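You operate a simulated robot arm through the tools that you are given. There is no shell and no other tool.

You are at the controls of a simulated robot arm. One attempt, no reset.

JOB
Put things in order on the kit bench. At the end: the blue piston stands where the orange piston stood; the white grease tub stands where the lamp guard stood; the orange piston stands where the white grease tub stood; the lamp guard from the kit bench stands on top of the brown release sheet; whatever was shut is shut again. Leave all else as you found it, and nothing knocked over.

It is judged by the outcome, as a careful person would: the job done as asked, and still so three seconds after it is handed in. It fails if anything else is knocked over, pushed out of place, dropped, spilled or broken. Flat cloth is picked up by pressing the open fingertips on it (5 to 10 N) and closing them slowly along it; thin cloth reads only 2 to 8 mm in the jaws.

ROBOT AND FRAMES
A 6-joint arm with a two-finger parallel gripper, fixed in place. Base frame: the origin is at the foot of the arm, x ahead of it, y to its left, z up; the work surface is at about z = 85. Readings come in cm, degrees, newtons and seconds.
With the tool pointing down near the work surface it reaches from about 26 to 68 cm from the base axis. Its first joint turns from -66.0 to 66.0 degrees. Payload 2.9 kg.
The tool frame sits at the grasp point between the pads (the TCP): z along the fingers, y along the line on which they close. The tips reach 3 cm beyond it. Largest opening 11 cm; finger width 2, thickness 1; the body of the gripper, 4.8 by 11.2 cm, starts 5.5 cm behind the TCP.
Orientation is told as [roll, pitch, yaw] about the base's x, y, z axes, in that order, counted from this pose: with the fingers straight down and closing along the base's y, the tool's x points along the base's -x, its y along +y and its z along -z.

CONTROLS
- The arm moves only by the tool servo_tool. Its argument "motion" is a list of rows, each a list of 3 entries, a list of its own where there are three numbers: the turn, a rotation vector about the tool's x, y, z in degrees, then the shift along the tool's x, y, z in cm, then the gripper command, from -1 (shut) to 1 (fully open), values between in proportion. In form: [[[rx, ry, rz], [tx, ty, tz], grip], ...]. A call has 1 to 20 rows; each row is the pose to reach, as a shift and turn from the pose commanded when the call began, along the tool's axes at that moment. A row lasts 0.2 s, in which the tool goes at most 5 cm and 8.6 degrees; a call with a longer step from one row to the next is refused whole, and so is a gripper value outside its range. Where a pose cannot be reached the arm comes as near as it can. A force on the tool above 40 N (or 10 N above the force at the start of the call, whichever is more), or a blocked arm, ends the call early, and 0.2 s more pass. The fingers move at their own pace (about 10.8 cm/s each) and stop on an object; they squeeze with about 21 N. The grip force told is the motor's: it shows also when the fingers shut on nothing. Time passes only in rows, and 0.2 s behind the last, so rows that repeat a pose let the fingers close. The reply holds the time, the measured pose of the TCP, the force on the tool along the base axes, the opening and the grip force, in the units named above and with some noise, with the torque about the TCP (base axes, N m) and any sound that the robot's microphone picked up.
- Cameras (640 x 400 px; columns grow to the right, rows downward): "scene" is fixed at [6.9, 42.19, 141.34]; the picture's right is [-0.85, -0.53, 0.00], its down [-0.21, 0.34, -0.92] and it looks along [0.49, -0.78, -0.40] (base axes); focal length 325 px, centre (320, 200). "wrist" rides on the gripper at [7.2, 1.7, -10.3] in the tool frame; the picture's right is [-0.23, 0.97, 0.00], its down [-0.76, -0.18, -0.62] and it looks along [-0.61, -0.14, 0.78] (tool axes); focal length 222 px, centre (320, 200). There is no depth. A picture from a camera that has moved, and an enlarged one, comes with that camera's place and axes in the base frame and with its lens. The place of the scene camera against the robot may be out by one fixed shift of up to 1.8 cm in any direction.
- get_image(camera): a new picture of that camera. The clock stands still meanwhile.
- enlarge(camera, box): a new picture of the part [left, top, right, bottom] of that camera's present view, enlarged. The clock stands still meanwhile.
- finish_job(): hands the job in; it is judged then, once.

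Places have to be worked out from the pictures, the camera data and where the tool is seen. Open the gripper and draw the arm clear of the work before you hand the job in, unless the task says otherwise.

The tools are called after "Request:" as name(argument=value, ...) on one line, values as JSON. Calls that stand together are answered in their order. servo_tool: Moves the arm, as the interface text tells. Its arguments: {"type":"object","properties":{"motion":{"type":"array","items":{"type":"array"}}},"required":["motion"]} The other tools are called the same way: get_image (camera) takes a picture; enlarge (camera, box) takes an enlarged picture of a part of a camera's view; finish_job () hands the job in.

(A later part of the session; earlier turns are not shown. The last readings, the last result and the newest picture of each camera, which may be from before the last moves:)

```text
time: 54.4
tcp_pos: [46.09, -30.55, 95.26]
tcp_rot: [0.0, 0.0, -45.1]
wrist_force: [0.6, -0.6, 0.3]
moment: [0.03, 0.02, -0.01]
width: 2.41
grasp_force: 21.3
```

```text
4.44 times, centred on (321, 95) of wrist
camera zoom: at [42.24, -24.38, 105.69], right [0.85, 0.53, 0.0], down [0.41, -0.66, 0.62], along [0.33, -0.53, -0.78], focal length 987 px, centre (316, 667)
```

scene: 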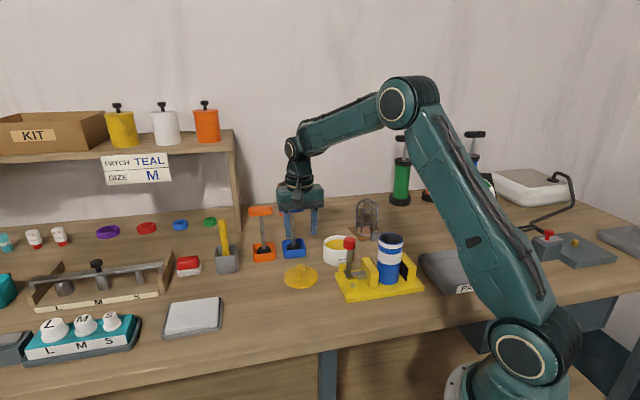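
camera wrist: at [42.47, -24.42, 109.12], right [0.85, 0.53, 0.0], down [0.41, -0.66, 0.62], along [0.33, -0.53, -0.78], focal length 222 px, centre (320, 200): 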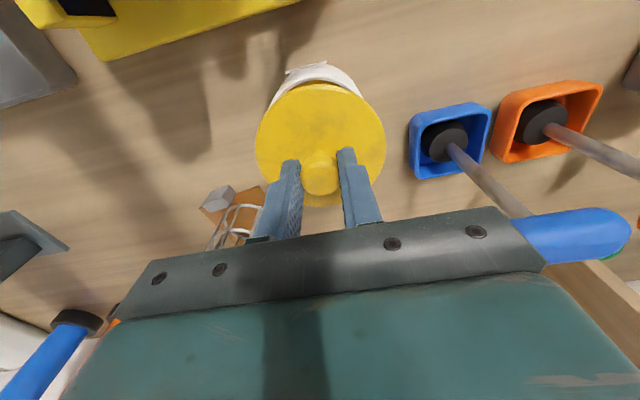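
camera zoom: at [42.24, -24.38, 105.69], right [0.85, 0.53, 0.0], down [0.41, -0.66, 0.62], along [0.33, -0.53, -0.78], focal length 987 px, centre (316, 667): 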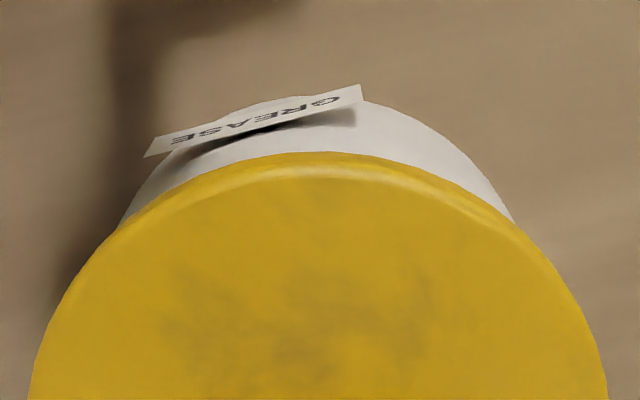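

Lateral alignment is now good (lid centre 300 px vs tub centre 299.5 px). I'll continue down in small steps to contact.

Request:
servo_tool(motion=[[[0, 0, 0], [0, 0, 0.1], -1], [[0, 0, 0], [0, 0, 0.2], -1], [[0, 0, 0], [0, 0, 0.2], -1]])

Request:
enlarge(camera="scene", box=[316, 228, 364, 258])

```text
time: 55.2
tcp_pos: [46.04, -30.62, 95.15]
tcp_rot: [0.1, 0.0, -45.0]
wrist_force: [0.0, -0.6, -0.2]
moment: [-0.01, 0.01, -0.02]
width: 2.4
grasp_force: 20.4
```

```text
13.33 times, centred on (340, 243) of scene
camera zoom: at [6.9, 42.19, 141.34], right [-0.85, -0.53, 0.0], down [-0.21, 0.34, -0.92], along [0.49, -0.78, -0.4], focal length 4337 px, centre (53, -373)
```

zoom: 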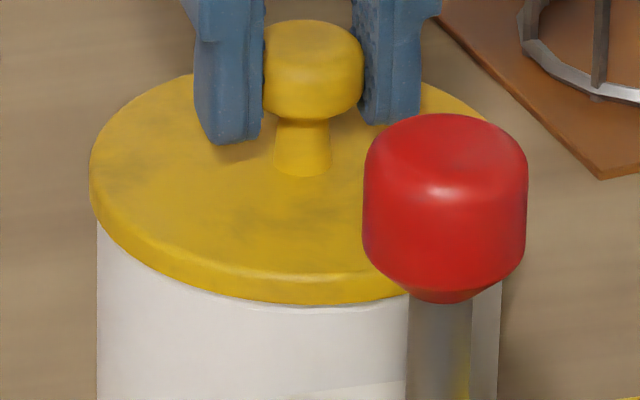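

It's almost seated. I'll press down a little further, watching force and listening for the snap.

Request:
servo_tool(motion=[[[0, 0, 0], [0, 0, 0.08], -1], [[0, 0, 0], [0, 0, 0.16], -1], [[0, 0, 0], [0, 0, 0.16], -1]])

Request:
enlarge(camera="scene", box=[316, 228, 364, 258])

```text
time: 56.0
tcp_pos: [46.12, -30.64, 94.87]
tcp_rot: [-0.1, 0.0, -45.0]
wrist_force: [0.2, -0.5, -0.2]
moment: [-0.01, 0.01, -0.01]
width: 2.4
grasp_force: 21.7
```

```text
13.33 times, centred on (340, 243) of scene
camera zoom: at [6.9, 42.19, 141.34], right [-0.85, -0.53, 0.0], down [-0.21, 0.34, -0.92], along [0.49, -0.78, -0.4], focal length 4337 px, centre (53, -373)
```

zoom: 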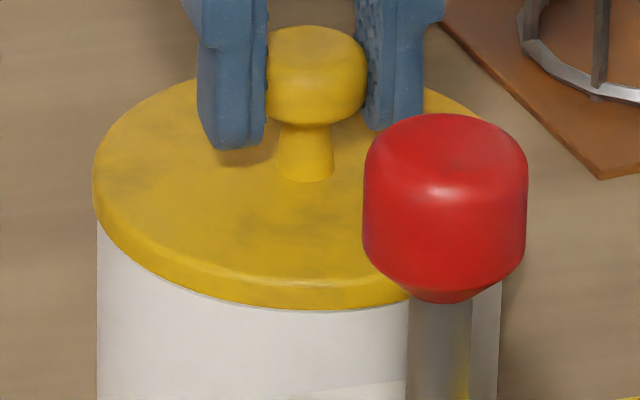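

Request:
servo_tool(motion=[[[0, 0, 0], [0, 0.07, 0.08], -1], [[0, 0, 0], [0, 0.07, 0.16], -1], [[0, 0, 0], [0, 0.07, 0.16], -1]])

Request:
enlarge(camera="scene", box=[316, 228, 364, 258])

```text
time: 56.8
tcp_pos: [46.09, -30.62, 94.98]
tcp_rot: [0.0, -0.2, -45.1]
wrist_force: [-4.9, -2.2, 18.7]
moment: [0.03, 0.24, -0.03]
width: 2.4
grasp_force: 21.2
heard: snap
```

```text
13.33 times, centred on (340, 243) of scene
camera zoom: at [6.86, 42.2, 141.34], right [-0.85, -0.53, 0.0], down [-0.21, 0.34, -0.92], along [0.49, -0.78, -0.4], focal length 4337 px, centre (53, -373)
```

zoom: 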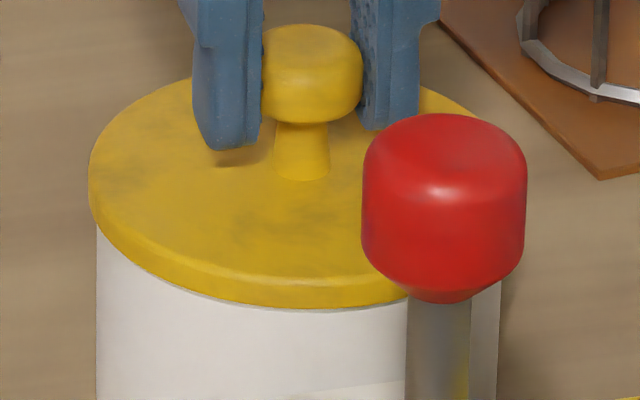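

A snap is heard at 18.7 N of press: the lid is shut again. I'll ease the press and open the jaws symmetrically without lifting.

Request:
servo_tool(motion=[[[0, 0, 0], [0, 0, -0.06], -1], [[0, 0, 0], [0, 0, -0.06], -0.53], [[0, 0, 0], [0, 0, -0.06], -0.4], [[0, 0, 0], [0, 0, -0.06], -0.1], [[0, 0, 0], [0, 0, -0.06], 0.1], [[0, 0, 0], [0, 0, -0.06], 0.1]])

Request:
get_image(camera="wrist")

Request:
enlarge(camera="scene", box=[270, 190, 414, 280])

```text
time: 58.2
tcp_pos: [45.99, -30.49, 94.85]
tcp_rot: [0.0, 0.0, -45.0]
wrist_force: [0.2, 0.1, -0.4]
moment: [0.02, 0.02, 0.02]
width: 6.05
grasp_force: 0.0
```

```text
taken
camera wrist: at [42.24, -24.27, 105.24], right [0.85, 0.53, 0.0], down [0.41, -0.66, 0.62], along [0.33, -0.53, -0.78], focal length 222 px, centre (320, 200)
```

wrist: 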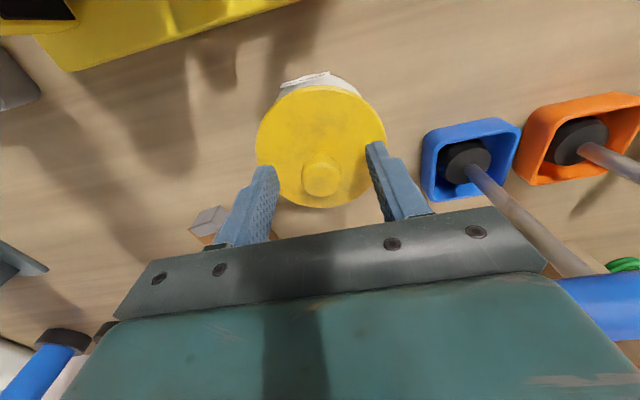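

```text
4.44 times, centred on (342, 235) of scene
camera zoom: at [6.9, 42.19, 141.34], right [-0.85, -0.53, 0.0], down [-0.21, 0.34, -0.92], along [0.49, -0.78, -0.4], focal length 1446 px, centre (222, 44)
```

zoom: 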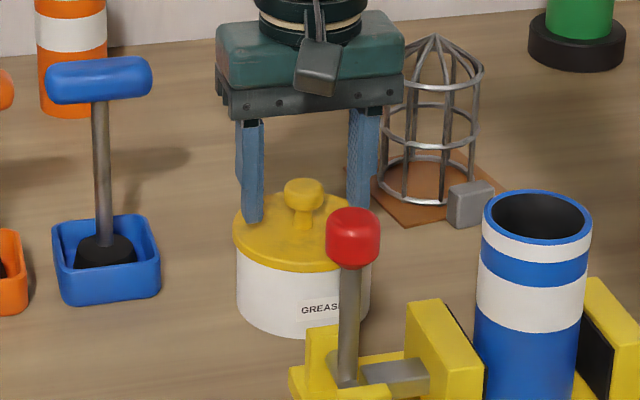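

The lid is shut, the tub stands in the guard's old place and nothing moved on release. I'll rise straight up, then go to a viewpoint over the pistons at about (54, -21, 111), yawed toward them.

Request:
servo_tool(motion=[[[0, 0, 0], [0, 0, -3], 0.1], [[0, 0, 0], [0, 0, -7], 0.3], [[0, 0, 0], [0, 0, -11.5], 0.6], [[0, 0, 0], [0, 0, -16], 1], [[0, 0, -5], [-0.2, 2.4, -16.5], 1], [[0, 0, -10], [-0.4, 4.8, -16.5], 1], [[0, 0, -15], [-0.6, 7.2, -16.5], 1], [[0, 0, -20], [-0.8, 9.6, -16.5], 1], [[0, 0, -25], [-1.0, 12.0, -16.5], 1], [[0, 0, -25], [-1.0, 12.0, -16.5], 1], [[0, 0, -25], [-1.0, 12.0, -16.5], 1]])

Request:
get_image(camera="wrist")

Request:
get_image(camera="scene")

```text
time: 60.6
tcp_pos: [55.17, -22.98, 111.26]
tcp_rot: [0.0, 0.0, -19.9]
wrist_force: [-0.4, 0.1, 0.1]
moment: [-0.03, -0.02, 0.01]
width: 10.99
grasp_force: 0.1
```

```text
taken
camera wrist: at [49.05, -19.06, 121.62], right [0.55, 0.84, 0.0], down [0.66, -0.43, 0.62], along [0.52, -0.34, -0.78], focal length 222 px, centre (320, 200)
```

wrist: 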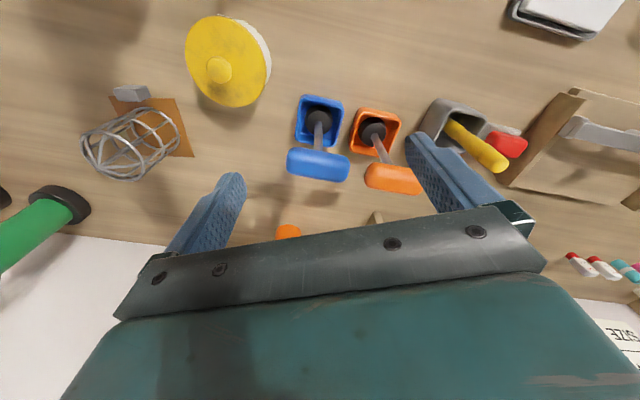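

```text
taken
```

scene: 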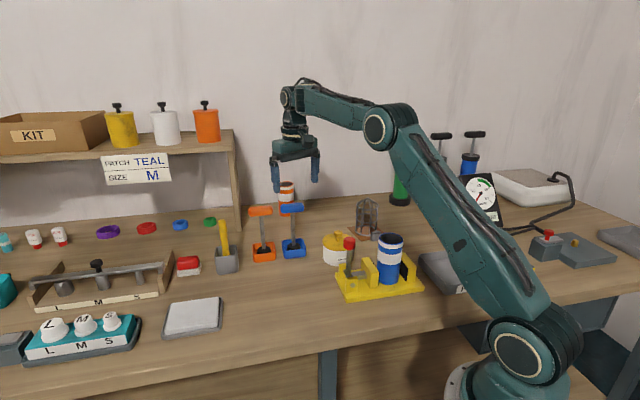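

This is a good view of both pistons. I'll enlarge to measure them.

Request:
enlarge(camera="wrist", box=[275, 85, 435, 185])

Request:
enlarge(camera="wrist", box=[275, 110, 435, 210])

Request:
enlarge(camera="scene", box=[235, 190, 331, 250])

Request:
enlarge(camera="scene", box=[235, 215, 331, 275])

```text
4.00 times, centred on (355, 135) of wrist
camera zoom: at [49.05, -19.06, 121.62], right [0.55, 0.84, 0.0], down [0.66, -0.43, 0.62], along [0.52, -0.34, -0.78], focal length 888 px, centre (180, 460)
```

zoom: 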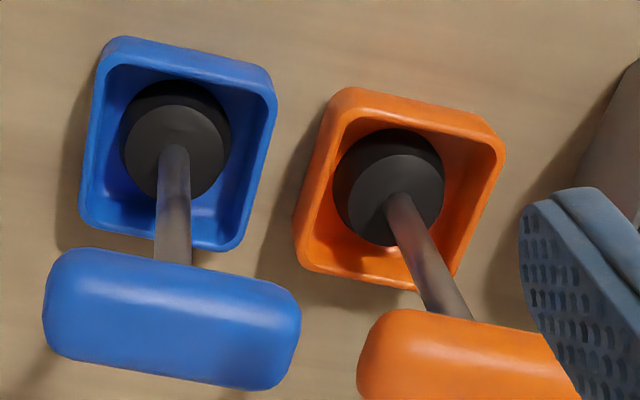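

```text
4.00 times, centred on (355, 160) of wrist
camera zoom: at [49.05, -19.06, 121.62], right [0.55, 0.84, 0.0], down [0.66, -0.43, 0.62], along [0.52, -0.34, -0.78], focal length 888 px, centre (180, 360)
```

zoom: 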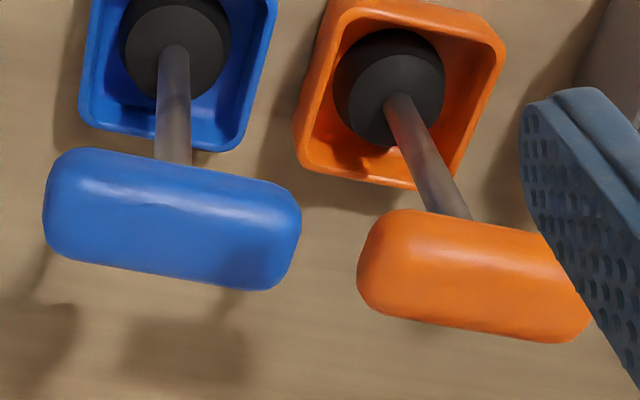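

```text
6.67 times, centred on (283, 220) of scene
camera zoom: at [6.9, 42.19, 141.34], right [-0.85, -0.53, 0.0], down [-0.21, 0.34, -0.92], along [0.49, -0.78, -0.4], focal length 2168 px, centre (567, 67)
```

zoom: 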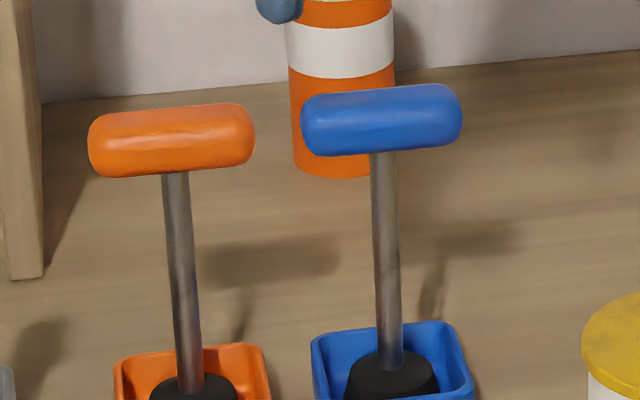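

```text
6.67 times, centred on (283, 245) of scene
camera zoom: at [6.9, 42.19, 141.34], right [-0.85, -0.53, 0.0], down [-0.21, 0.34, -0.92], along [0.49, -0.78, -0.4], focal length 2168 px, centre (567, -100)
```

zoom: 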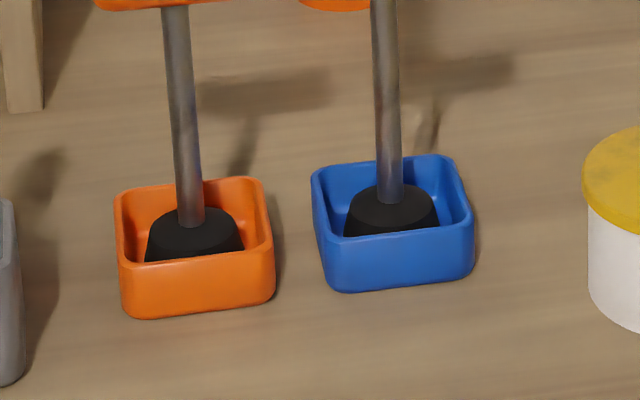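

From this view I place the blue piston at about (59.1, -25.9) and the orange at about (65.4, -19.6), with handle centres near z ≈ 100.3 and both handles lying along the 45° direction. The orange one is beyond vertical reach, so I'll grip across the handle with the tool yawed to +45° and tilted along the handle axis. First I'll turn the yaw in place.

Request:
servo_tool(motion=[[[0, 0, -8.1], [0, 0, 0], 1], [[0, 0, -16.2], [0, 0, 0], 0.8], [[0, 0, -24.3], [0, 0, 0], 0.6], [[0, 0, -32.4], [0, 0, 0], 0.4], [[0, 0, -40.5], [0, 0, 0], 0.3], [[0, 0, -48.6], [0, 0, 0], 0.2], [[0, 0, -56.8], [0, 0, 0], 0.2], [[0, 0, -64.9], [0, 0, 0], 0.2], [[0, 0, -64.9], [0, 0, 0], 0.2]])

Request:
get_image(camera="wrist")

Request:
get_image(camera="scene")

```text
time: 62.6
tcp_pos: [55.25, -22.86, 111.39]
tcp_rot: [0.0, 0.0, 45.0]
wrist_force: [-1.1, -1.0, 0.8]
moment: [0.05, -0.02, -0.03]
width: 6.59
grasp_force: 0.0
```

```text
taken
camera wrist: at [49.03, -26.79, 121.76], right [-0.53, 0.85, 0.0], down [0.66, 0.41, 0.62], along [0.53, 0.33, -0.78], focal length 222 px, centre (320, 200)
```

wrist: 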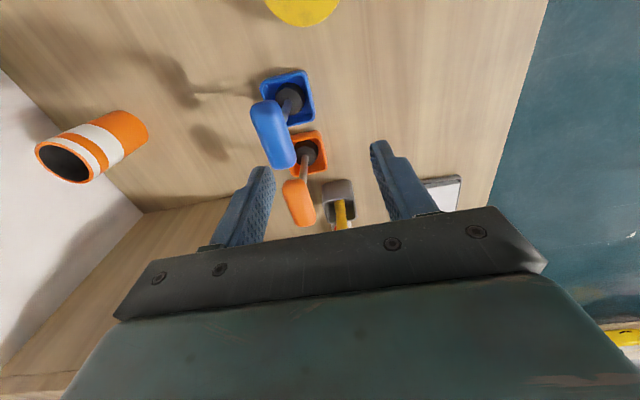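

```text
taken
```

scene: 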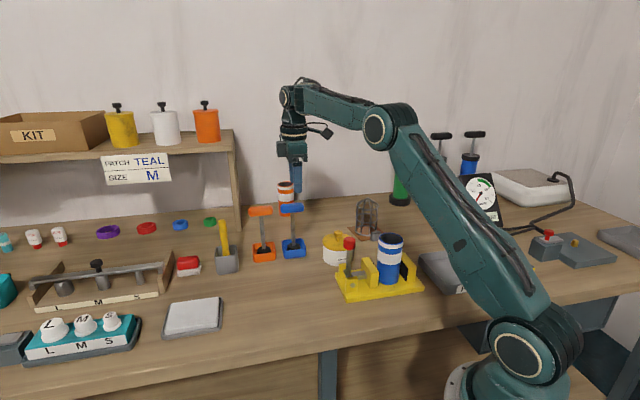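

The yaw is now +45°. I'll measure the handles again from this second viewpoint for a cross-check.

Request:
enlarge(camera="wrist", box=[230, 60, 358, 140])

Request:
enlarge(camera="wrist", box=[230, 150, 358, 230])

Request:
enlarge(camera="wrist", box=[230, 90, 358, 170])

```text
5.00 times, centred on (294, 100) of wrist
camera zoom: at [49.03, -26.79, 121.76], right [-0.53, 0.85, 0.0], down [0.66, 0.41, 0.62], along [0.53, 0.33, -0.78], focal length 1111 px, centre (450, 700)
```

zoom: 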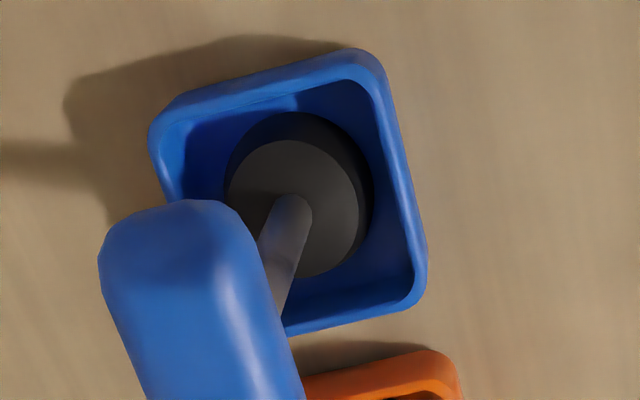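

```text
5.00 times, centred on (294, 190) of wrist
camera zoom: at [49.03, -26.79, 121.76], right [-0.53, 0.85, 0.0], down [0.66, 0.41, 0.62], along [0.53, 0.33, -0.78], focal length 1111 px, centre (450, 250)
```

zoom: 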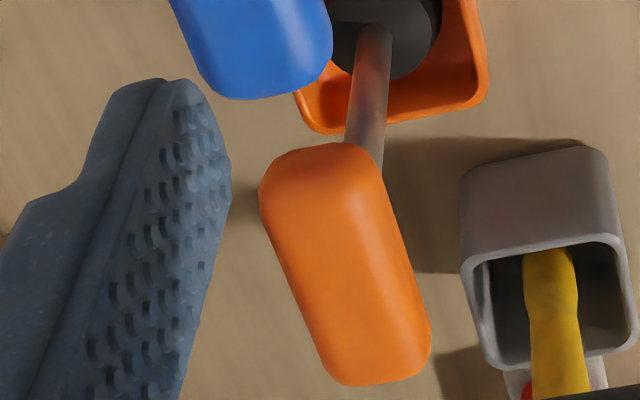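

```text
5.00 times, centred on (294, 130) of wrist
camera zoom: at [49.03, -26.79, 121.76], right [-0.53, 0.85, 0.0], down [0.66, 0.41, 0.62], along [0.53, 0.33, -0.78], focal length 1111 px, centre (450, 550)
```

zoom: 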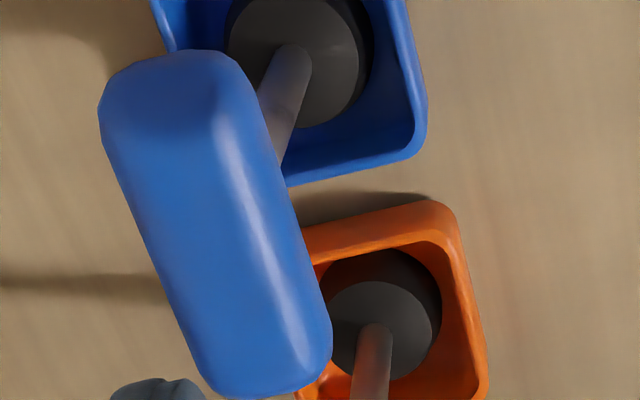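

Both views agree: orange handle centre (65.45, -19.75, 100.25), blue (59.05, -26.05, 100.3), direction about 43–45°. I'll now tilt the tool 22° along the handle direction here and check the sign before approaching.

Request:
servo_tool(motion=[[[0, -5.5, 0], [0, 0, 0], 0.2], [[0, -11, 0], [0, 0, 0], 0.2], [[0, -16.5, 0], [0, 0, 0], 0.2], [[0, -22, 0], [0, 0, 0], 0.2], [[0, -22, 0], [0, 0, 0], 0.2]])

Request:
get_image(camera="wrist")

Request:
get_image(camera="scene")

```text
time: 63.8
tcp_pos: [54.83, -22.83, 110.97]
tcp_rot: [0.0, -22.1, 44.8]
wrist_force: [-0.4, 0.0, 0.1]
moment: [0.0, 0.01, -0.02]
width: 6.63
grasp_force: 0.0
out of reach, approached as far as the arm can: row 1, 2, 3, 4, 5
```

```text
taken
camera wrist: at [46.18, -29.23, 117.93], right [-0.54, 0.84, 0.09], down [0.46, 0.21, 0.86], along [0.71, 0.5, -0.5], focal length 222 px, centre (320, 200)
```

wrist: 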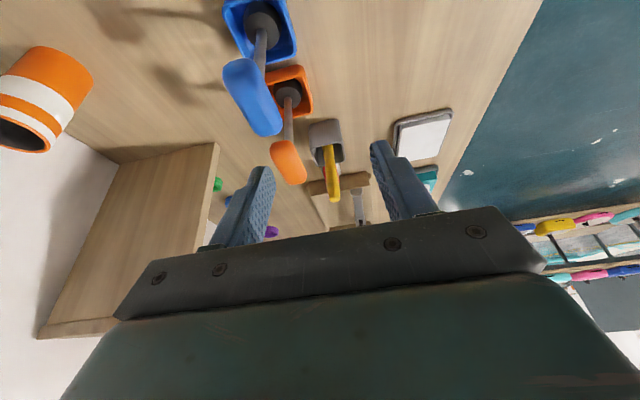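

```text
taken
```

scene: 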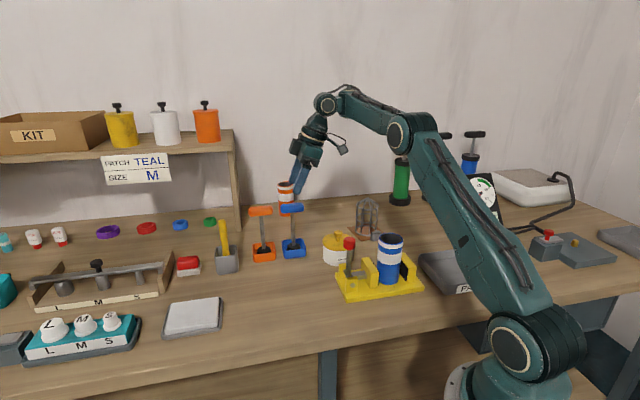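

The tilt was achieved (-22°), with a small 0.4 cm position residue. I'll move to above the orange handle at z ≈ 106.3 and look.

Request:
servo_tool(motion=[[[0, 0, 0], [-1.8, -1.3, 2.0], 0.2], [[0, 0, 0], [-3.6, -2.6, 4.0], 0.2], [[0, 0, 0], [-5.4, -4.0, 6.0], 0.2], [[0, 0, 0], [-7.24, -5.3, 7.98], 0.2], [[0, 0, 0], [-7.24, -5.3, 7.98], 0.2], [[0, 0, 0], [-7.24, -5.3, 7.98], 0.2]])

Request:
get_image(camera="wrist")

Request:
enlarge(camera="scene", box=[200, 140, 360, 240])

```text
time: 65.2
tcp_pos: [61.35, -20.73, 103.39]
tcp_rot: [-0.2, -21.8, 44.9]
wrist_force: [0.3, 0.2, -0.2]
moment: [0.02, 0.01, -0.02]
width: 6.6
grasp_force: 0.1
out of reach, approached as far as the arm can: row 1, 2, 3, 4, 5, 6
```

```text
taken
camera wrist: at [52.72, -26.96, 110.35], right [-0.54, 0.84, 0.08], down [0.46, 0.21, 0.86], along [0.71, 0.5, -0.5], focal length 222 px, centre (320, 200)
```

wrist: 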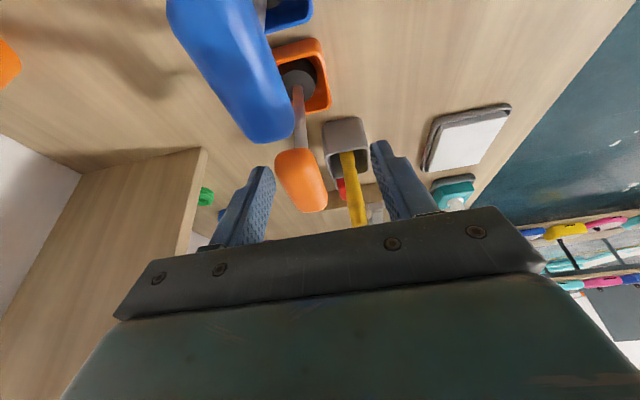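

```text
4.00 times, centred on (280, 190) of scene
camera zoom: at [6.9, 42.19, 141.34], right [-0.85, -0.53, 0.0], down [-0.21, 0.34, -0.92], along [0.49, -0.78, -0.4], focal length 1301 px, centre (480, 240)
```

zoom: 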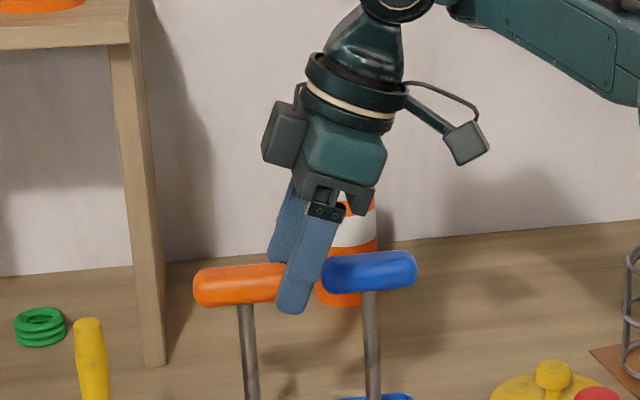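

The arm hit some joint limit and ended lower and short, with the fingertips straddling the orange handle's near end but not touching (forces ≈ 0). I'll open fully for clearance, then rise while taking the tilt off.

Request:
servo_tool(motion=[[[0, 0, 0], [0, 0, 0], 0.6], [[0, 0, 0], [0, 0, 0], 1], [[0, 0, 0], [0, 0, 0], 1], [[0, 4, 0], [-0.56, 0, -1.39], 1], [[0, 8, 0], [-1.13, 0, -2.78], 1], [[0, 12, 0], [-1.17, 0.42, -4.38], 1], [[0, 16, 0], [-0.49, 1.13, -5.74], 1], [[0, 20, 0], [0.23, 1.9, -6.78], 1], [[0, 22, 0], [0.88, 2.52, -7.48], 1], [[0, 22, 0], [0.88, 2.52, -7.48], 1]])

Request:
get_image(camera="wrist")

Request:
enlarge(camera="scene", box=[200, 140, 392, 260])

```text
time: 67.4
tcp_pos: [57.11, -21.6, 110.15]
tcp_rot: [0.1, 0.1, 44.9]
wrist_force: [0.0, -0.1, -0.3]
moment: [0.02, -0.02, 0.02]
width: 11.0
grasp_force: 0.1
out of reach, approached as far as the arm can: row 4, 5, 6, 7, 8
```

```text
taken
camera wrist: at [50.88, -25.62, 120.57], right [-0.53, 0.85, 0.0], down [0.67, 0.41, 0.62], along [0.53, 0.33, -0.78], focal length 222 px, centre (320, 200)
```

wrist: 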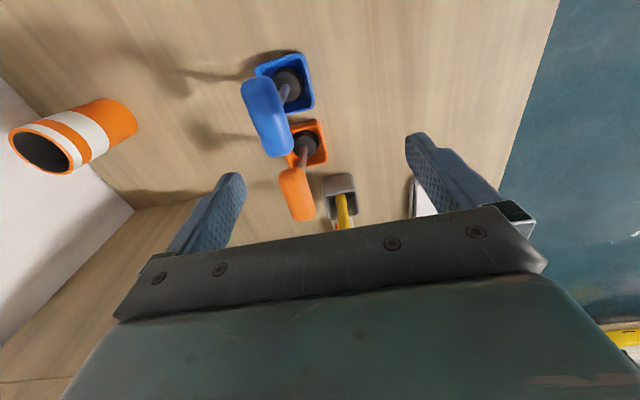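

```text
3.33 times, centred on (296, 200) of scene
camera zoom: at [6.9, 42.19, 141.34], right [-0.85, -0.53, 0.0], down [-0.21, 0.34, -0.92], along [0.49, -0.78, -0.4], focal length 1084 px, centre (400, 200)
```

zoom: 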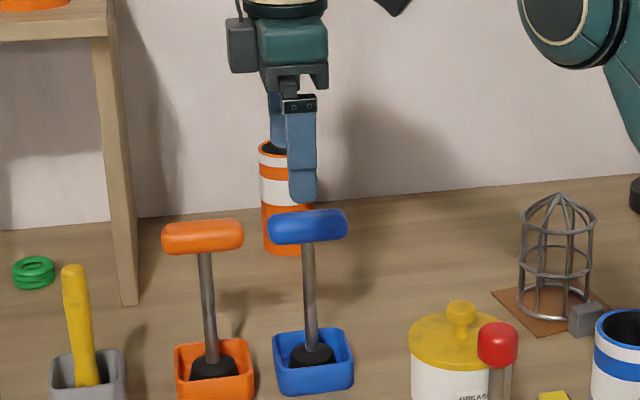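

The pistons are undisturbed and the tool is vertical again. I'll turn the yaw back to the radial direction (-17°) at a safe height and test which tilts the wrist allows.

Request:
servo_tool(motion=[[[0, 0, 7.7], [0.6, 0, 0], 1], [[0, 0, 15.4], [1.2, 0, 0], 1], [[0, 0, 23.1], [1.8, 0, 0], 1], [[0, 0, 30.8], [2.4, 0, 0], 1], [[0, 0, 38.5], [3.0, 0.4, 0], 1], [[0, 0, 46.2], [3.5, 0.8, 0], 1], [[0, 0, 54], [4, 1.2, 0], 1], [[0, 0, 61.8], [4, 1.5, 0], 1], [[0, 0, 61.8], [4, 1.5, 0], 1]])

Request:
servo_tool(motion=[[[0, -5, 0], [0, 0, 0], 1], [[0, -10, 0], [0, 0, 0], 1], [[0, -15, 0], [0, 0, 0], 1], [[0, -15, 0], [0, 0, 0], 1]])

```text
time: 69.4
tcp_pos: [53.1, -23.28, 110.22]
tcp_rot: [0.1, 0.0, -17.0]
wrist_force: [0.0, -0.2, -0.6]
moment: [0.0, 0.01, 0.0]
width: 11.0
grasp_force: 0.0
```

```text
time: 70.4
tcp_pos: [57.44, -25.14, 112.66]
tcp_rot: [0.0, -15.0, -16.9]
wrist_force: [-0.7, -1.3, 0.1]
moment: [-0.02, -0.03, -0.03]
width: 11.0
grasp_force: 0.1
out of reach, approached as far as the arm can: row 1, 2, 3, 4
```

The tilt request was flagged and pushed the TCP outward, so some wrist limit is in play. I'll look at the arm's actual posture to understand it.

Request:
get_image(camera="scene")

Request:
enlarge(camera="scene", box=[240, 60, 480, 210])

Request:
get_image(camera="wrist")

```text
taken
```

scene: 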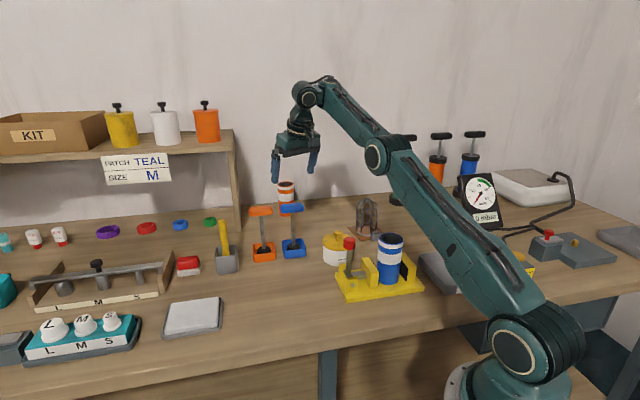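

```text
2.67 times, centred on (360, 135) of scene
camera zoom: at [6.9, 42.19, 141.34], right [-0.85, -0.53, 0.0], down [-0.21, 0.34, -0.92], along [0.49, -0.78, -0.4], focal length 867 px, centre (213, 373)
```

zoom: 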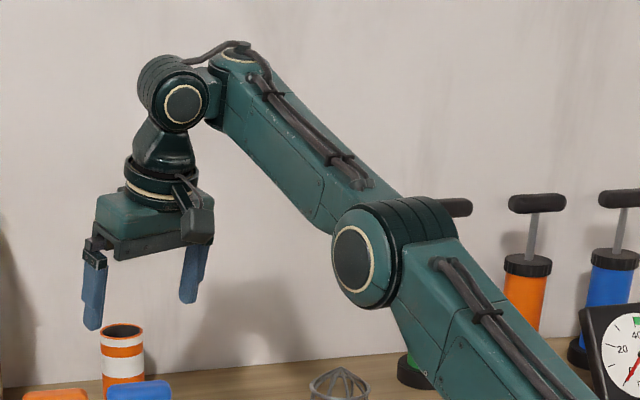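

```text
taken
camera wrist: at [48.64, -20.74, 120.83], right [0.49, 0.87, 0.06], down [0.5, -0.34, 0.8], along [0.71, -0.36, -0.6], focal length 222 px, centre (320, 200)
```

wrist: 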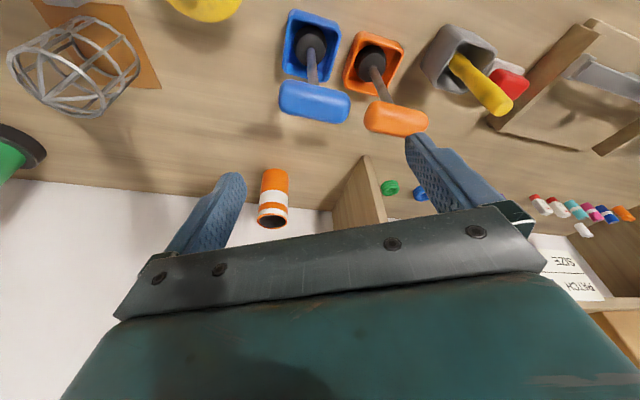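

The arm is close to full extension here. I'll probe reach safely above everything: move outward with this 15° tilt at z ≈ 111 and see where it ends up.

Request:
servo_tool(motion=[[[0, 0, 0], [-1.5, 1, 0.4], 1], [[0, 0, 0], [-3, 2, 0.8], 1], [[0, 0, 0], [-4, 3, 1.1], 1], [[0, 0, 0], [-4, 3, 1.1], 1]])

```text
time: 71.4
tcp_pos: [62.18, -23.35, 112.64]
tcp_rot: [0.1, -15.0, -16.9]
wrist_force: [-0.2, -0.4, -0.7]
moment: [0.03, -0.02, 0.0]
width: 11.0
grasp_force: 0.0
```

With tilt 15° the tool got out to r ≈ 66.4 at z = 112.6 without complaint, so tilt does extend reach. I'll probe small downward steps here, still well above the handles, to map the limit.

Request:
servo_tool(motion=[[[0, 0, 0], [-0.26, 0, 0.97], 0], [[0, 0, 0], [-0.52, 0, 1.93], 0], [[0, 0, 0], [-0.52, 0, 1.93], 0]])

Request:
servo_tool(motion=[[[0, 0, 0], [0.26, 0, 0.97], 0], [[0, 0, 0], [0.52, 0, 1.93], 0], [[0, 0, 0], [0.52, 0, 1.93], 0]])

```text
time: 72.2
tcp_pos: [63.16, -23.64, 110.76]
tcp_rot: [0.0, -15.0, -16.9]
wrist_force: [-0.2, 0.3, -0.2]
moment: [-0.02, 0.0, 0.01]
width: 5.52
grasp_force: 0.1
```

```text
time: 73.0
tcp_pos: [63.26, -23.65, 108.83]
tcp_rot: [0.0, -15.1, -16.9]
wrist_force: [0.5, -0.1, -0.2]
moment: [-0.03, -0.02, 0.0]
width: 5.48
grasp_force: 0.1
```

With the tilt, r = 67.5 at z = 108.8 is reachable. To learn how low that holds without endangering the pistons, I'll swing over to the empty bench area near (57.7, -34.6) and probe downward there.

Request:
servo_tool(motion=[[[0.68, 0, 2.54], [0.5, -3.0, -0.14], 0], [[1.36, 0, 5.07], [1.0, -6.0, -0.28], 0], [[2.04, 0, 7.6], [1.5, -9.0, -0.41], 0], [[2.72, 0, 10.14], [2.06, -12.09, -0.55], 0], [[2.72, 0, 10.14], [2.06, -12.09, -0.55], 0]])

Request:
servo_tool(motion=[[[0, 0, 0], [0.52, 0, 1.93], 0], [[0, 0, 0], [1.04, 0, 3.86], 0], [[0, 0, 0], [1.04, 0, 3.86], 0]])

Request:
get_image(camera="scene")

```text
time: 74.2
tcp_pos: [57.77, -34.71, 109.07]
tcp_rot: [0.0, -15.0, -27.3]
wrist_force: [0.1, 0.9, 0.0]
moment: [-0.01, 0.01, 0.01]
width: 5.53
grasp_force: 0.2
```

```text
time: 75.0
tcp_pos: [57.61, -34.74, 105.05]
tcp_rot: [0.0, -15.0, -27.4]
wrist_force: [0.2, 0.5, -0.7]
moment: [-0.02, 0.02, -0.01]
width: 5.51
grasp_force: 0.1
```

```text
taken
```

scene: 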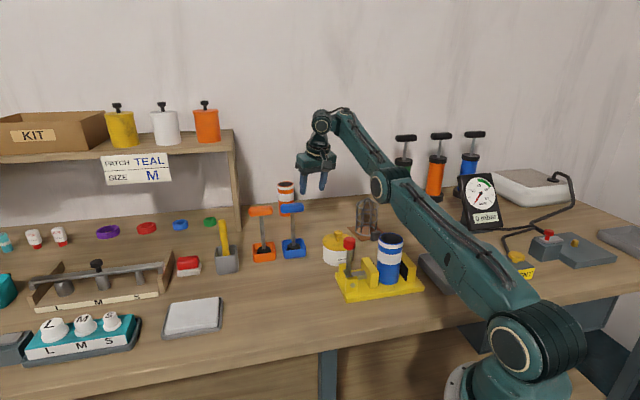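

It's still reachable at z = 105. I'll continue probing downward here.

Request:
servo_tool(motion=[[[0, 0, 0], [0.52, 0, 1.93], 0], [[0, 0, 0], [1.04, 0, 3.86], 0], [[0, 0, 0], [1.04, 0, 3.86], 0]])

Request:
servo_tool(motion=[[[0, 0, 0], [0.52, 0, 1.93], 0], [[0, 0, 0], [0.78, 0, 2.9], 0], [[0, 0, 0], [0.78, 0, 2.9], 0]])

Request:
get_image(camera="scene")

```text
time: 75.8
tcp_pos: [57.95, -35.23, 102.25]
tcp_rot: [0.4, -14.3, -27.4]
wrist_force: [-0.3, -0.7, 0.6]
moment: [-0.03, 0.0, -0.03]
width: 5.49
grasp_force: 0.0
out of reach, approached as far as the arm can: row 2, 3
```

```text
time: 76.6
tcp_pos: [58.53, -35.83, 101.19]
tcp_rot: [0.8, -14.0, -27.4]
wrist_force: [-0.5, -0.3, 0.2]
moment: [0.01, 0.01, -0.02]
width: 5.49
grasp_force: 0.0
out of reach, approached as far as the arm can: row 1, 2, 3
```

```text
taken
```

scene: 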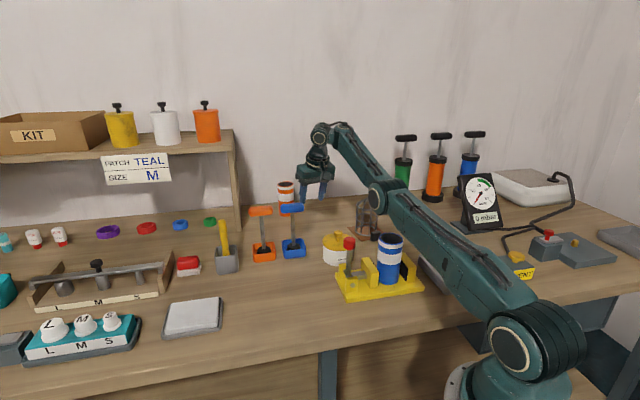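

This maps the limit: a 14–15° outward tilt works only near r ≈ 68 at z ≈ 101–103. So for the orange handle (r ≈ 68.4) a moderate tilt along the handle is feasible if I approach from the outer side. I'll rise and go back to vertical near (57, -27, 109).

Request:
servo_tool(motion=[[[0, 0, 0], [-0.6, 0, -2.43], 0], [[0, 3, 0], [-0.33, 0.66, -5.07], 0], [[0, 7, 0], [0.68, 2.65, -7.59], 0], [[0, 11, 0], [2.31, 5.08, -8.61], 0], [[0, 14, 0], [3.33, 7.12, -8.87], 0], [[0, 14, 0], [3.33, 7.12, -8.87], 0]])

```text
time: 78.0
tcp_pos: [57.08, -26.98, 108.86]
tcp_rot: [-0.1, -1.0, -27.5]
wrist_force: [0.0, -0.2, -0.8]
moment: [-0.03, 0.01, 0.02]
width: 5.49
grasp_force: 0.1
```

Vertical again. I'll turn the yaw to +43.5° while moving to about (60, -19.5, 109), tips well above the handles.

Request:
servo_tool(motion=[[[0, 0, -7.9], [0.1, 0.9, 0], 0.1], [[0, 0, -15.8], [0.2, 1.8, 0], 0.1], [[0, 0, -23.7], [0.3, 2.7, 0], 0.1], [[0, 0, -31.6], [0.4, 3.6, 0], 0.1], [[0, 0, -39.5], [0.5, 4.5, 0], 0.1], [[0, 0, -47.4], [0.6, 5.4, 0], 0.1], [[0, 0, -55.3], [0.7, 6.3, 0], 0.1], [[0, 0, -63.2], [0.8, 7.2, 0], 0.1], [[0, 0, -71], [0.89, 8.0, 0], 0.1], [[0, 0, -71], [0.89, 8.0, 0], 0.1]])

Request:
get_image(camera="wrist")

```text
time: 80.2
tcp_pos: [60.0, -19.38, 109.04]
tcp_rot: [-0.9, -0.4, 43.6]
wrist_force: [0.4, 0.3, -0.3]
moment: [-0.01, 0.0, -0.02]
width: 6.03
grasp_force: 0.1
```

```text
taken
camera wrist: at [53.55, -23.1, 119.38], right [-0.51, 0.86, -0.02], down [0.66, 0.4, 0.63], along [0.55, 0.31, -0.78], focal length 222 px, centre (320, 200)
```

wrist: 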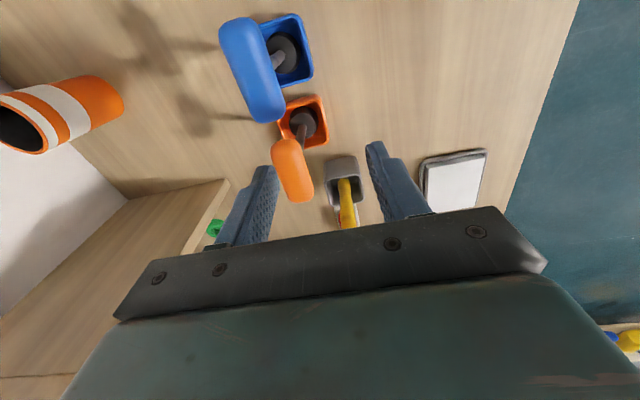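

I'm vertical at (60.0, -19.4, 109). I'll now move outward over the orange handle while tilting 20° along the handle, keeping the tips about 2 cm above it.

Request:
servo_tool(motion=[[[-0.2, -2, 0], [0, 0.03, 2.0], 0.1], [[-0.4, -7, 0], [-0.95, -1.04, 2.5], 0.1], [[-0.6, -12, 0], [-1.96, -2.14, 2.8], 0.1], [[-0.8, -16.5, 0], [-2.91, -3.18, 2.8], 0.1], [[-0.9, -19.6, 0], [-3.68, -4.03, 2.8], 0.1], [[-0.9, -19.6, 0], [-3.68, -4.03, 2.8], 0.1]])

Request:
get_image(camera="wrist")

Request:
enlarge(camera="scene", box=[200, 140, 360, 240])

```text
time: 81.6
tcp_pos: [60.11, -22.1, 103.04]
tcp_rot: [0.0, -19.9, 43.7]
wrist_force: [1.0, 0.9, 0.1]
moment: [0.03, -0.01, -0.03]
width: 6.05
grasp_force: 0.1
out of reach, approached as far as the arm can: row 1, 2, 3, 4, 5, 6
```

```text
taken
camera wrist: at [51.63, -28.1, 110.39], right [-0.52, 0.85, 0.08], down [0.49, 0.22, 0.85], along [0.7, 0.48, -0.53], focal length 222 px, centre (320, 200)
```

wrist: 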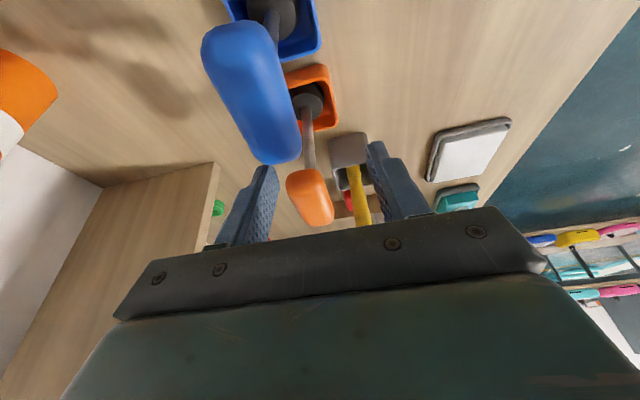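

```text
4.00 times, centred on (280, 190) of scene
camera zoom: at [6.9, 42.19, 141.34], right [-0.85, -0.53, 0.0], down [-0.21, 0.34, -0.92], along [0.49, -0.78, -0.4], focal length 1301 px, centre (480, 240)
```

zoom: 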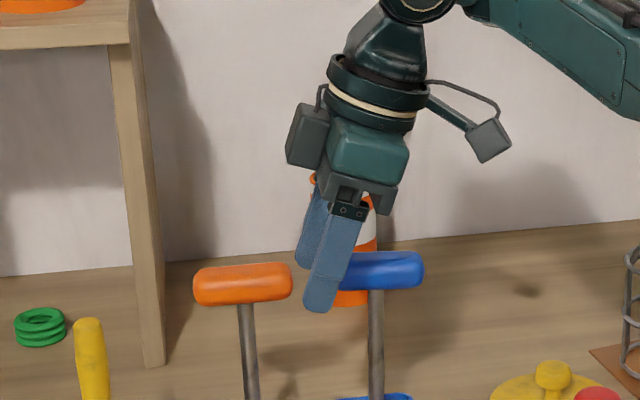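

Flagged again: the tool ended low at (60.1, -22.1, 103.0) between the handles, with forces near zero. I'll back out the same safe way: open, then rise and take the tilt off.

Request:
servo_tool(motion=[[[0, 0, 0], [0, 0, 0], 0.6], [[0, 0, 0], [0, 0, 0], 1], [[0, 0, 0], [0, 0, 0], 1], [[0, 4, 0], [-0.51, 0, -1.41], 1], [[0, 8, 0], [-1.02, 0, -2.82], 1], [[0, 12, 0], [-1.1, 0.4, -4.4], 1], [[0, 16, 0], [-0.4, 1.0, -5.6], 1], [[0, 20, 0], [0.3, 1.6, -6.3], 1], [[0, 20, 0], [0.3, 1.6, -6.3], 1]])

Request:
get_image(camera="wrist")

Request:
enlarge(camera="scene", box=[200, 140, 392, 260])

```text
time: 83.6
tcp_pos: [57.2, -22.72, 108.91]
tcp_rot: [-0.1, 0.1, 43.8]
wrist_force: [-0.3, -0.1, -0.3]
moment: [-0.02, 0.0, -0.01]
width: 11.0
grasp_force: 0.1
out of reach, approached as far as the arm can: row 4, 5, 6, 7
```

```text
taken
camera wrist: at [50.89, -26.45, 119.31], right [-0.51, 0.86, 0.0], down [0.67, 0.4, 0.62], along [0.54, 0.32, -0.78], focal length 222 px, centre (320, 200)
```

wrist: 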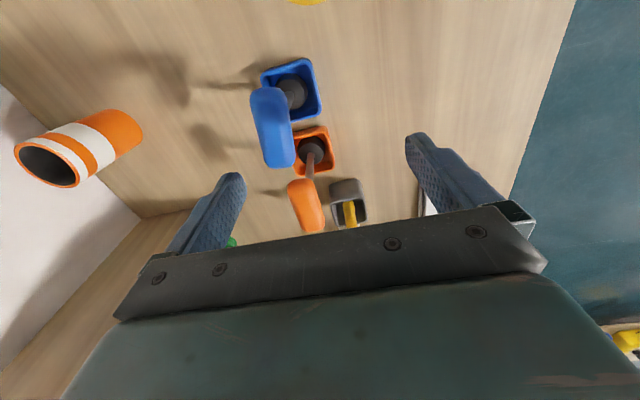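

```text
3.33 times, centred on (296, 200) of scene
camera zoom: at [6.9, 42.19, 141.34], right [-0.85, -0.53, 0.0], down [-0.21, 0.34, -0.92], along [0.49, -0.78, -0.4], focal length 1084 px, centre (400, 200)
```

zoom: 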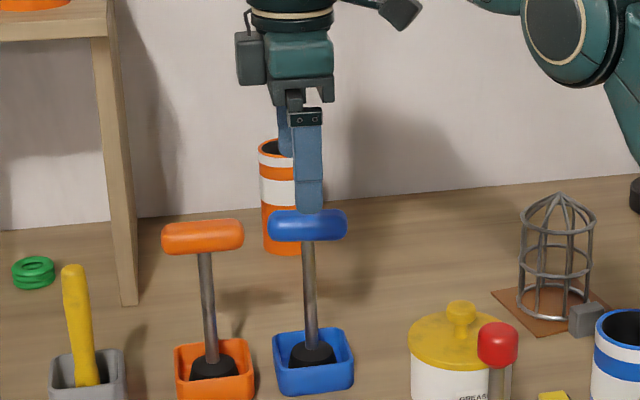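

The pistons are still undisturbed. The flags all started from a nearly straight arm, so I think the limit is the elbow near its singular stretch rather than the tilt itself. I'll retract to (47, -16, 107.5) where the elbow is bent, tilt there, and check whether it is flagged.

Request:
servo_tool(motion=[[[0, 0, 0], [0.6, 2.8, 0.2], 0.6], [[0, 0, 0], [1.3, 5.8, 0.6], 0.2], [[0, 0, 0], [2.0, 8.9, 1.0], 0.1], [[0, 0, 0], [2.73, 11.9, 1.4], 0.1], [[0, 0, 0], [2.73, 11.9, 1.4], 0.1]])

Request:
servo_tool(motion=[[[0, -5, 0], [0, 0, 0], 0.1], [[0, -10, 0], [0, 0, 0], 0.1], [[0, -15, 0], [0, 0, 0], 0.1], [[0, -20, 0], [0, 0, 0], 0.1], [[0, -25, 0], [0, 0, 0], 0.1], [[0, -25, 0], [0, 0, 0], 0.1]])

Request:
get_image(camera="scene")

```text
time: 84.8
tcp_pos: [52.32, -17.92, 111.23]
tcp_rot: [0.1, 0.1, 43.7]
wrist_force: [-0.4, -0.2, 0.3]
moment: [0.01, 0.02, 0.02]
width: 6.04
grasp_force: 0.0
out of reach, approached as far as the arm can: row 2, 3, 4, 5
```

```text
time: 86.2
tcp_pos: [51.87, -18.09, 110.83]
tcp_rot: [-0.3, -25.1, 43.8]
wrist_force: [-0.4, -0.5, 0.5]
moment: [0.03, 0.02, -0.01]
width: 6.05
grasp_force: 0.1
out of reach, approached as far as the arm can: row 1, 2, 3, 4
```

```text
taken
```

scene: 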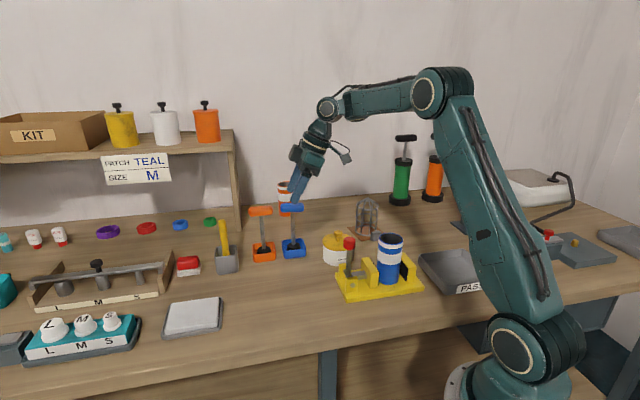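

Now it's clearer: the rows were flagged while the elbow was nearly straight, and here, with the elbow bent, the 25° tilt is reached without a flag. I'll go lower and tilt to 30° here first, to confirm free motion.

Request:
servo_tool(motion=[[[0.1, -2, 0], [0.8, 0, 1.7], 0.1], [[0.2, -4, 0], [1.6, 0, 3.4], 0.1], [[0.3, -5, 0], [1.91, 0, 4.08], 0.1], [[0.3, -5, 0], [1.91, 0, 4.08], 0.1]])

Request:
get_image(camera="wrist")

Request:
get_image(camera="scene")

```text
time: 87.2
tcp_pos: [52.23, -17.88, 106.31]
tcp_rot: [-0.4, -29.9, 43.9]
wrist_force: [-0.1, -0.2, -0.1]
moment: [-0.01, -0.01, -0.02]
width: 6.04
grasp_force: 0.0
```

```text
taken
camera wrist: at [42.74, -24.69, 111.74], right [-0.53, 0.84, 0.11], down [0.37, 0.12, 0.92], along [0.76, 0.53, -0.37], focal length 222 px, centre (320, 200)
```

wrist: 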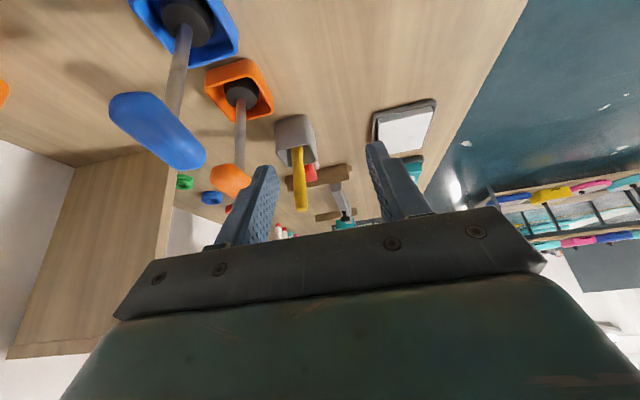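

```text
taken
```

scene: 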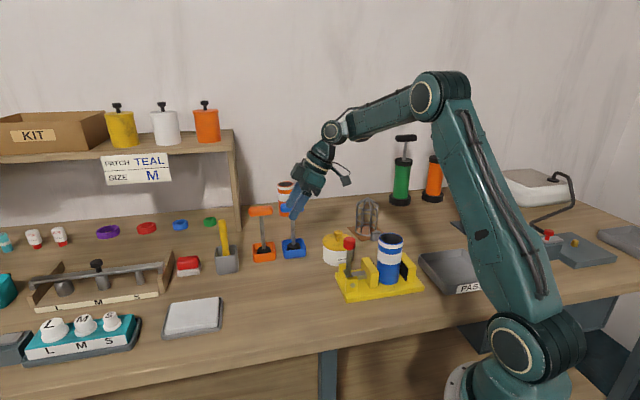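

No flag at 30° tilt with the elbow well bent. I'll translate outward toward the orange handle, first part way.

Request:
servo_tool(motion=[[[0, 0, 0], [-1.4, -2.1, 0.9], 0.1], [[0, 0, 0], [-2.8, -4.2, 1.8], 0.1], [[0, 0, 0], [-4.5, -6.8, 2.95], 0.1], [[0, 0, 0], [-4.5, -6.8, 2.95], 0.1]])

Request:
get_image(camera="wrist")

Request:
enlarge(camera="scene", box=[220, 120, 412, 240])

```text
time: 88.2
tcp_pos: [60.36, -19.28, 106.03]
tcp_rot: [-0.4, -29.8, 43.8]
wrist_force: [0.3, 0.7, -0.6]
moment: [0.01, 0.0, -0.02]
width: 6.05
grasp_force: 0.1
```

```text
taken
camera wrist: at [50.92, -25.99, 111.44], right [-0.53, 0.84, 0.11], down [0.37, 0.12, 0.92], along [0.76, 0.53, -0.37], focal length 222 px, centre (320, 200)
```

wrist: 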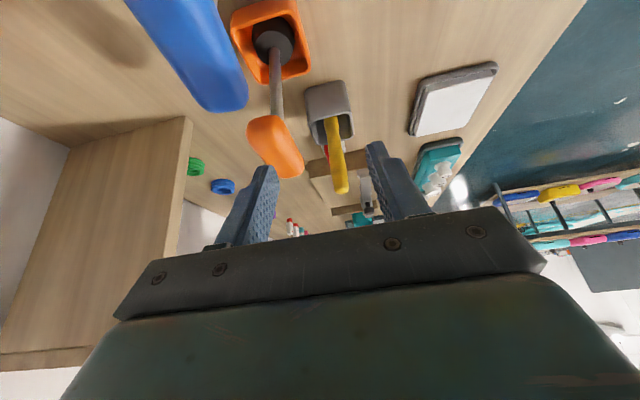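

```text
3.33 times, centred on (316, 180) of scene
camera zoom: at [6.9, 42.19, 141.34], right [-0.85, -0.53, 0.0], down [-0.21, 0.34, -0.92], along [0.49, -0.78, -0.4], focal length 1084 px, centre (333, 267)
```

zoom: 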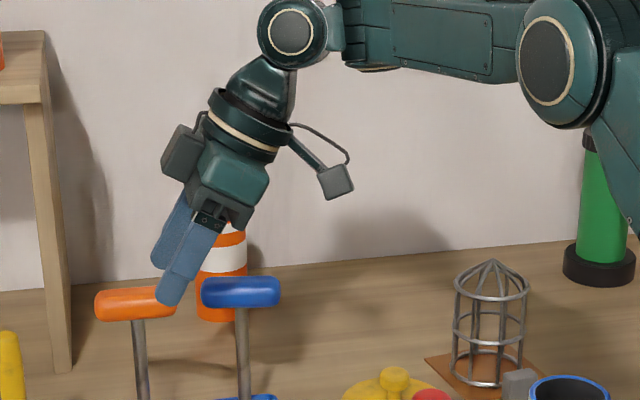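

Still no flag. I'll continue the remaining 5 cm to above the orange handle.

Request:
servo_tool(motion=[[[0, 0, 0], [-0.9, -1.3, 0.67], 0.1], [[0, 0, 0], [-1.8, -2.6, 1.34], 0.1], [[0, 0, 0], [-2.7, -3.87, 2.0], 0.1], [[0, 0, 0], [-2.7, -3.87, 2.0], 0.1]])

Request:
get_image(camera="wrist")

Request:
enlarge(camera="scene", box=[200, 150, 360, 250])

```text
time: 89.2
tcp_pos: [62.55, -19.55, 105.62]
tcp_rot: [-0.5, -30.0, 43.8]
wrist_force: [-0.3, -0.8, 0.1]
moment: [0.0, 0.0, -0.01]
width: 6.02
grasp_force: 0.0
out of reach, approached as far as the arm can: row 2, 3, 4
```

```text
taken
camera wrist: at [53.13, -26.36, 110.94], right [-0.53, 0.84, 0.11], down [0.37, 0.12, 0.92], along [0.76, 0.53, -0.37], focal length 222 px, centre (320, 200)
```

wrist: 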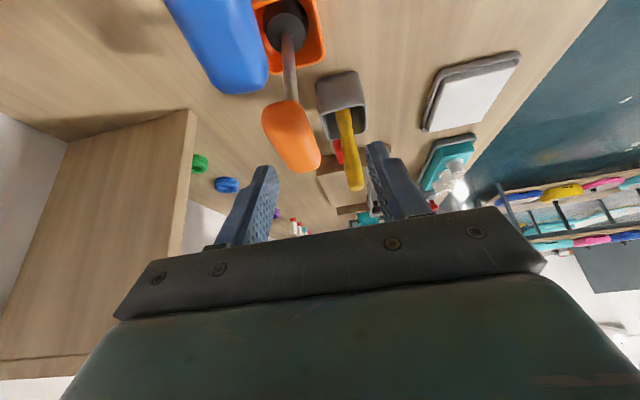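

```text
4.00 times, centred on (280, 200) of scene
camera zoom: at [6.9, 42.19, 141.34], right [-0.85, -0.53, 0.0], down [-0.21, 0.34, -0.92], along [0.49, -0.78, -0.4], focal length 1301 px, centre (480, 200)
```

zoom: 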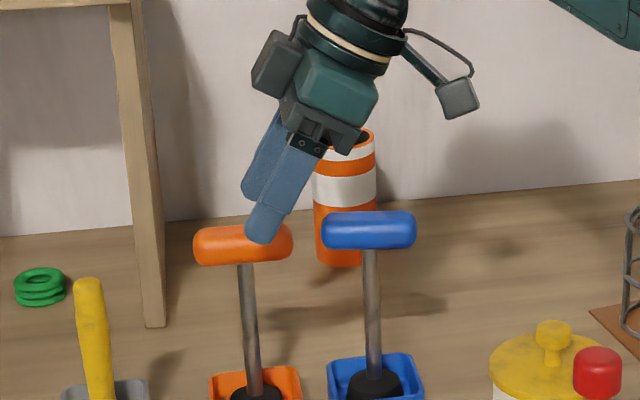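

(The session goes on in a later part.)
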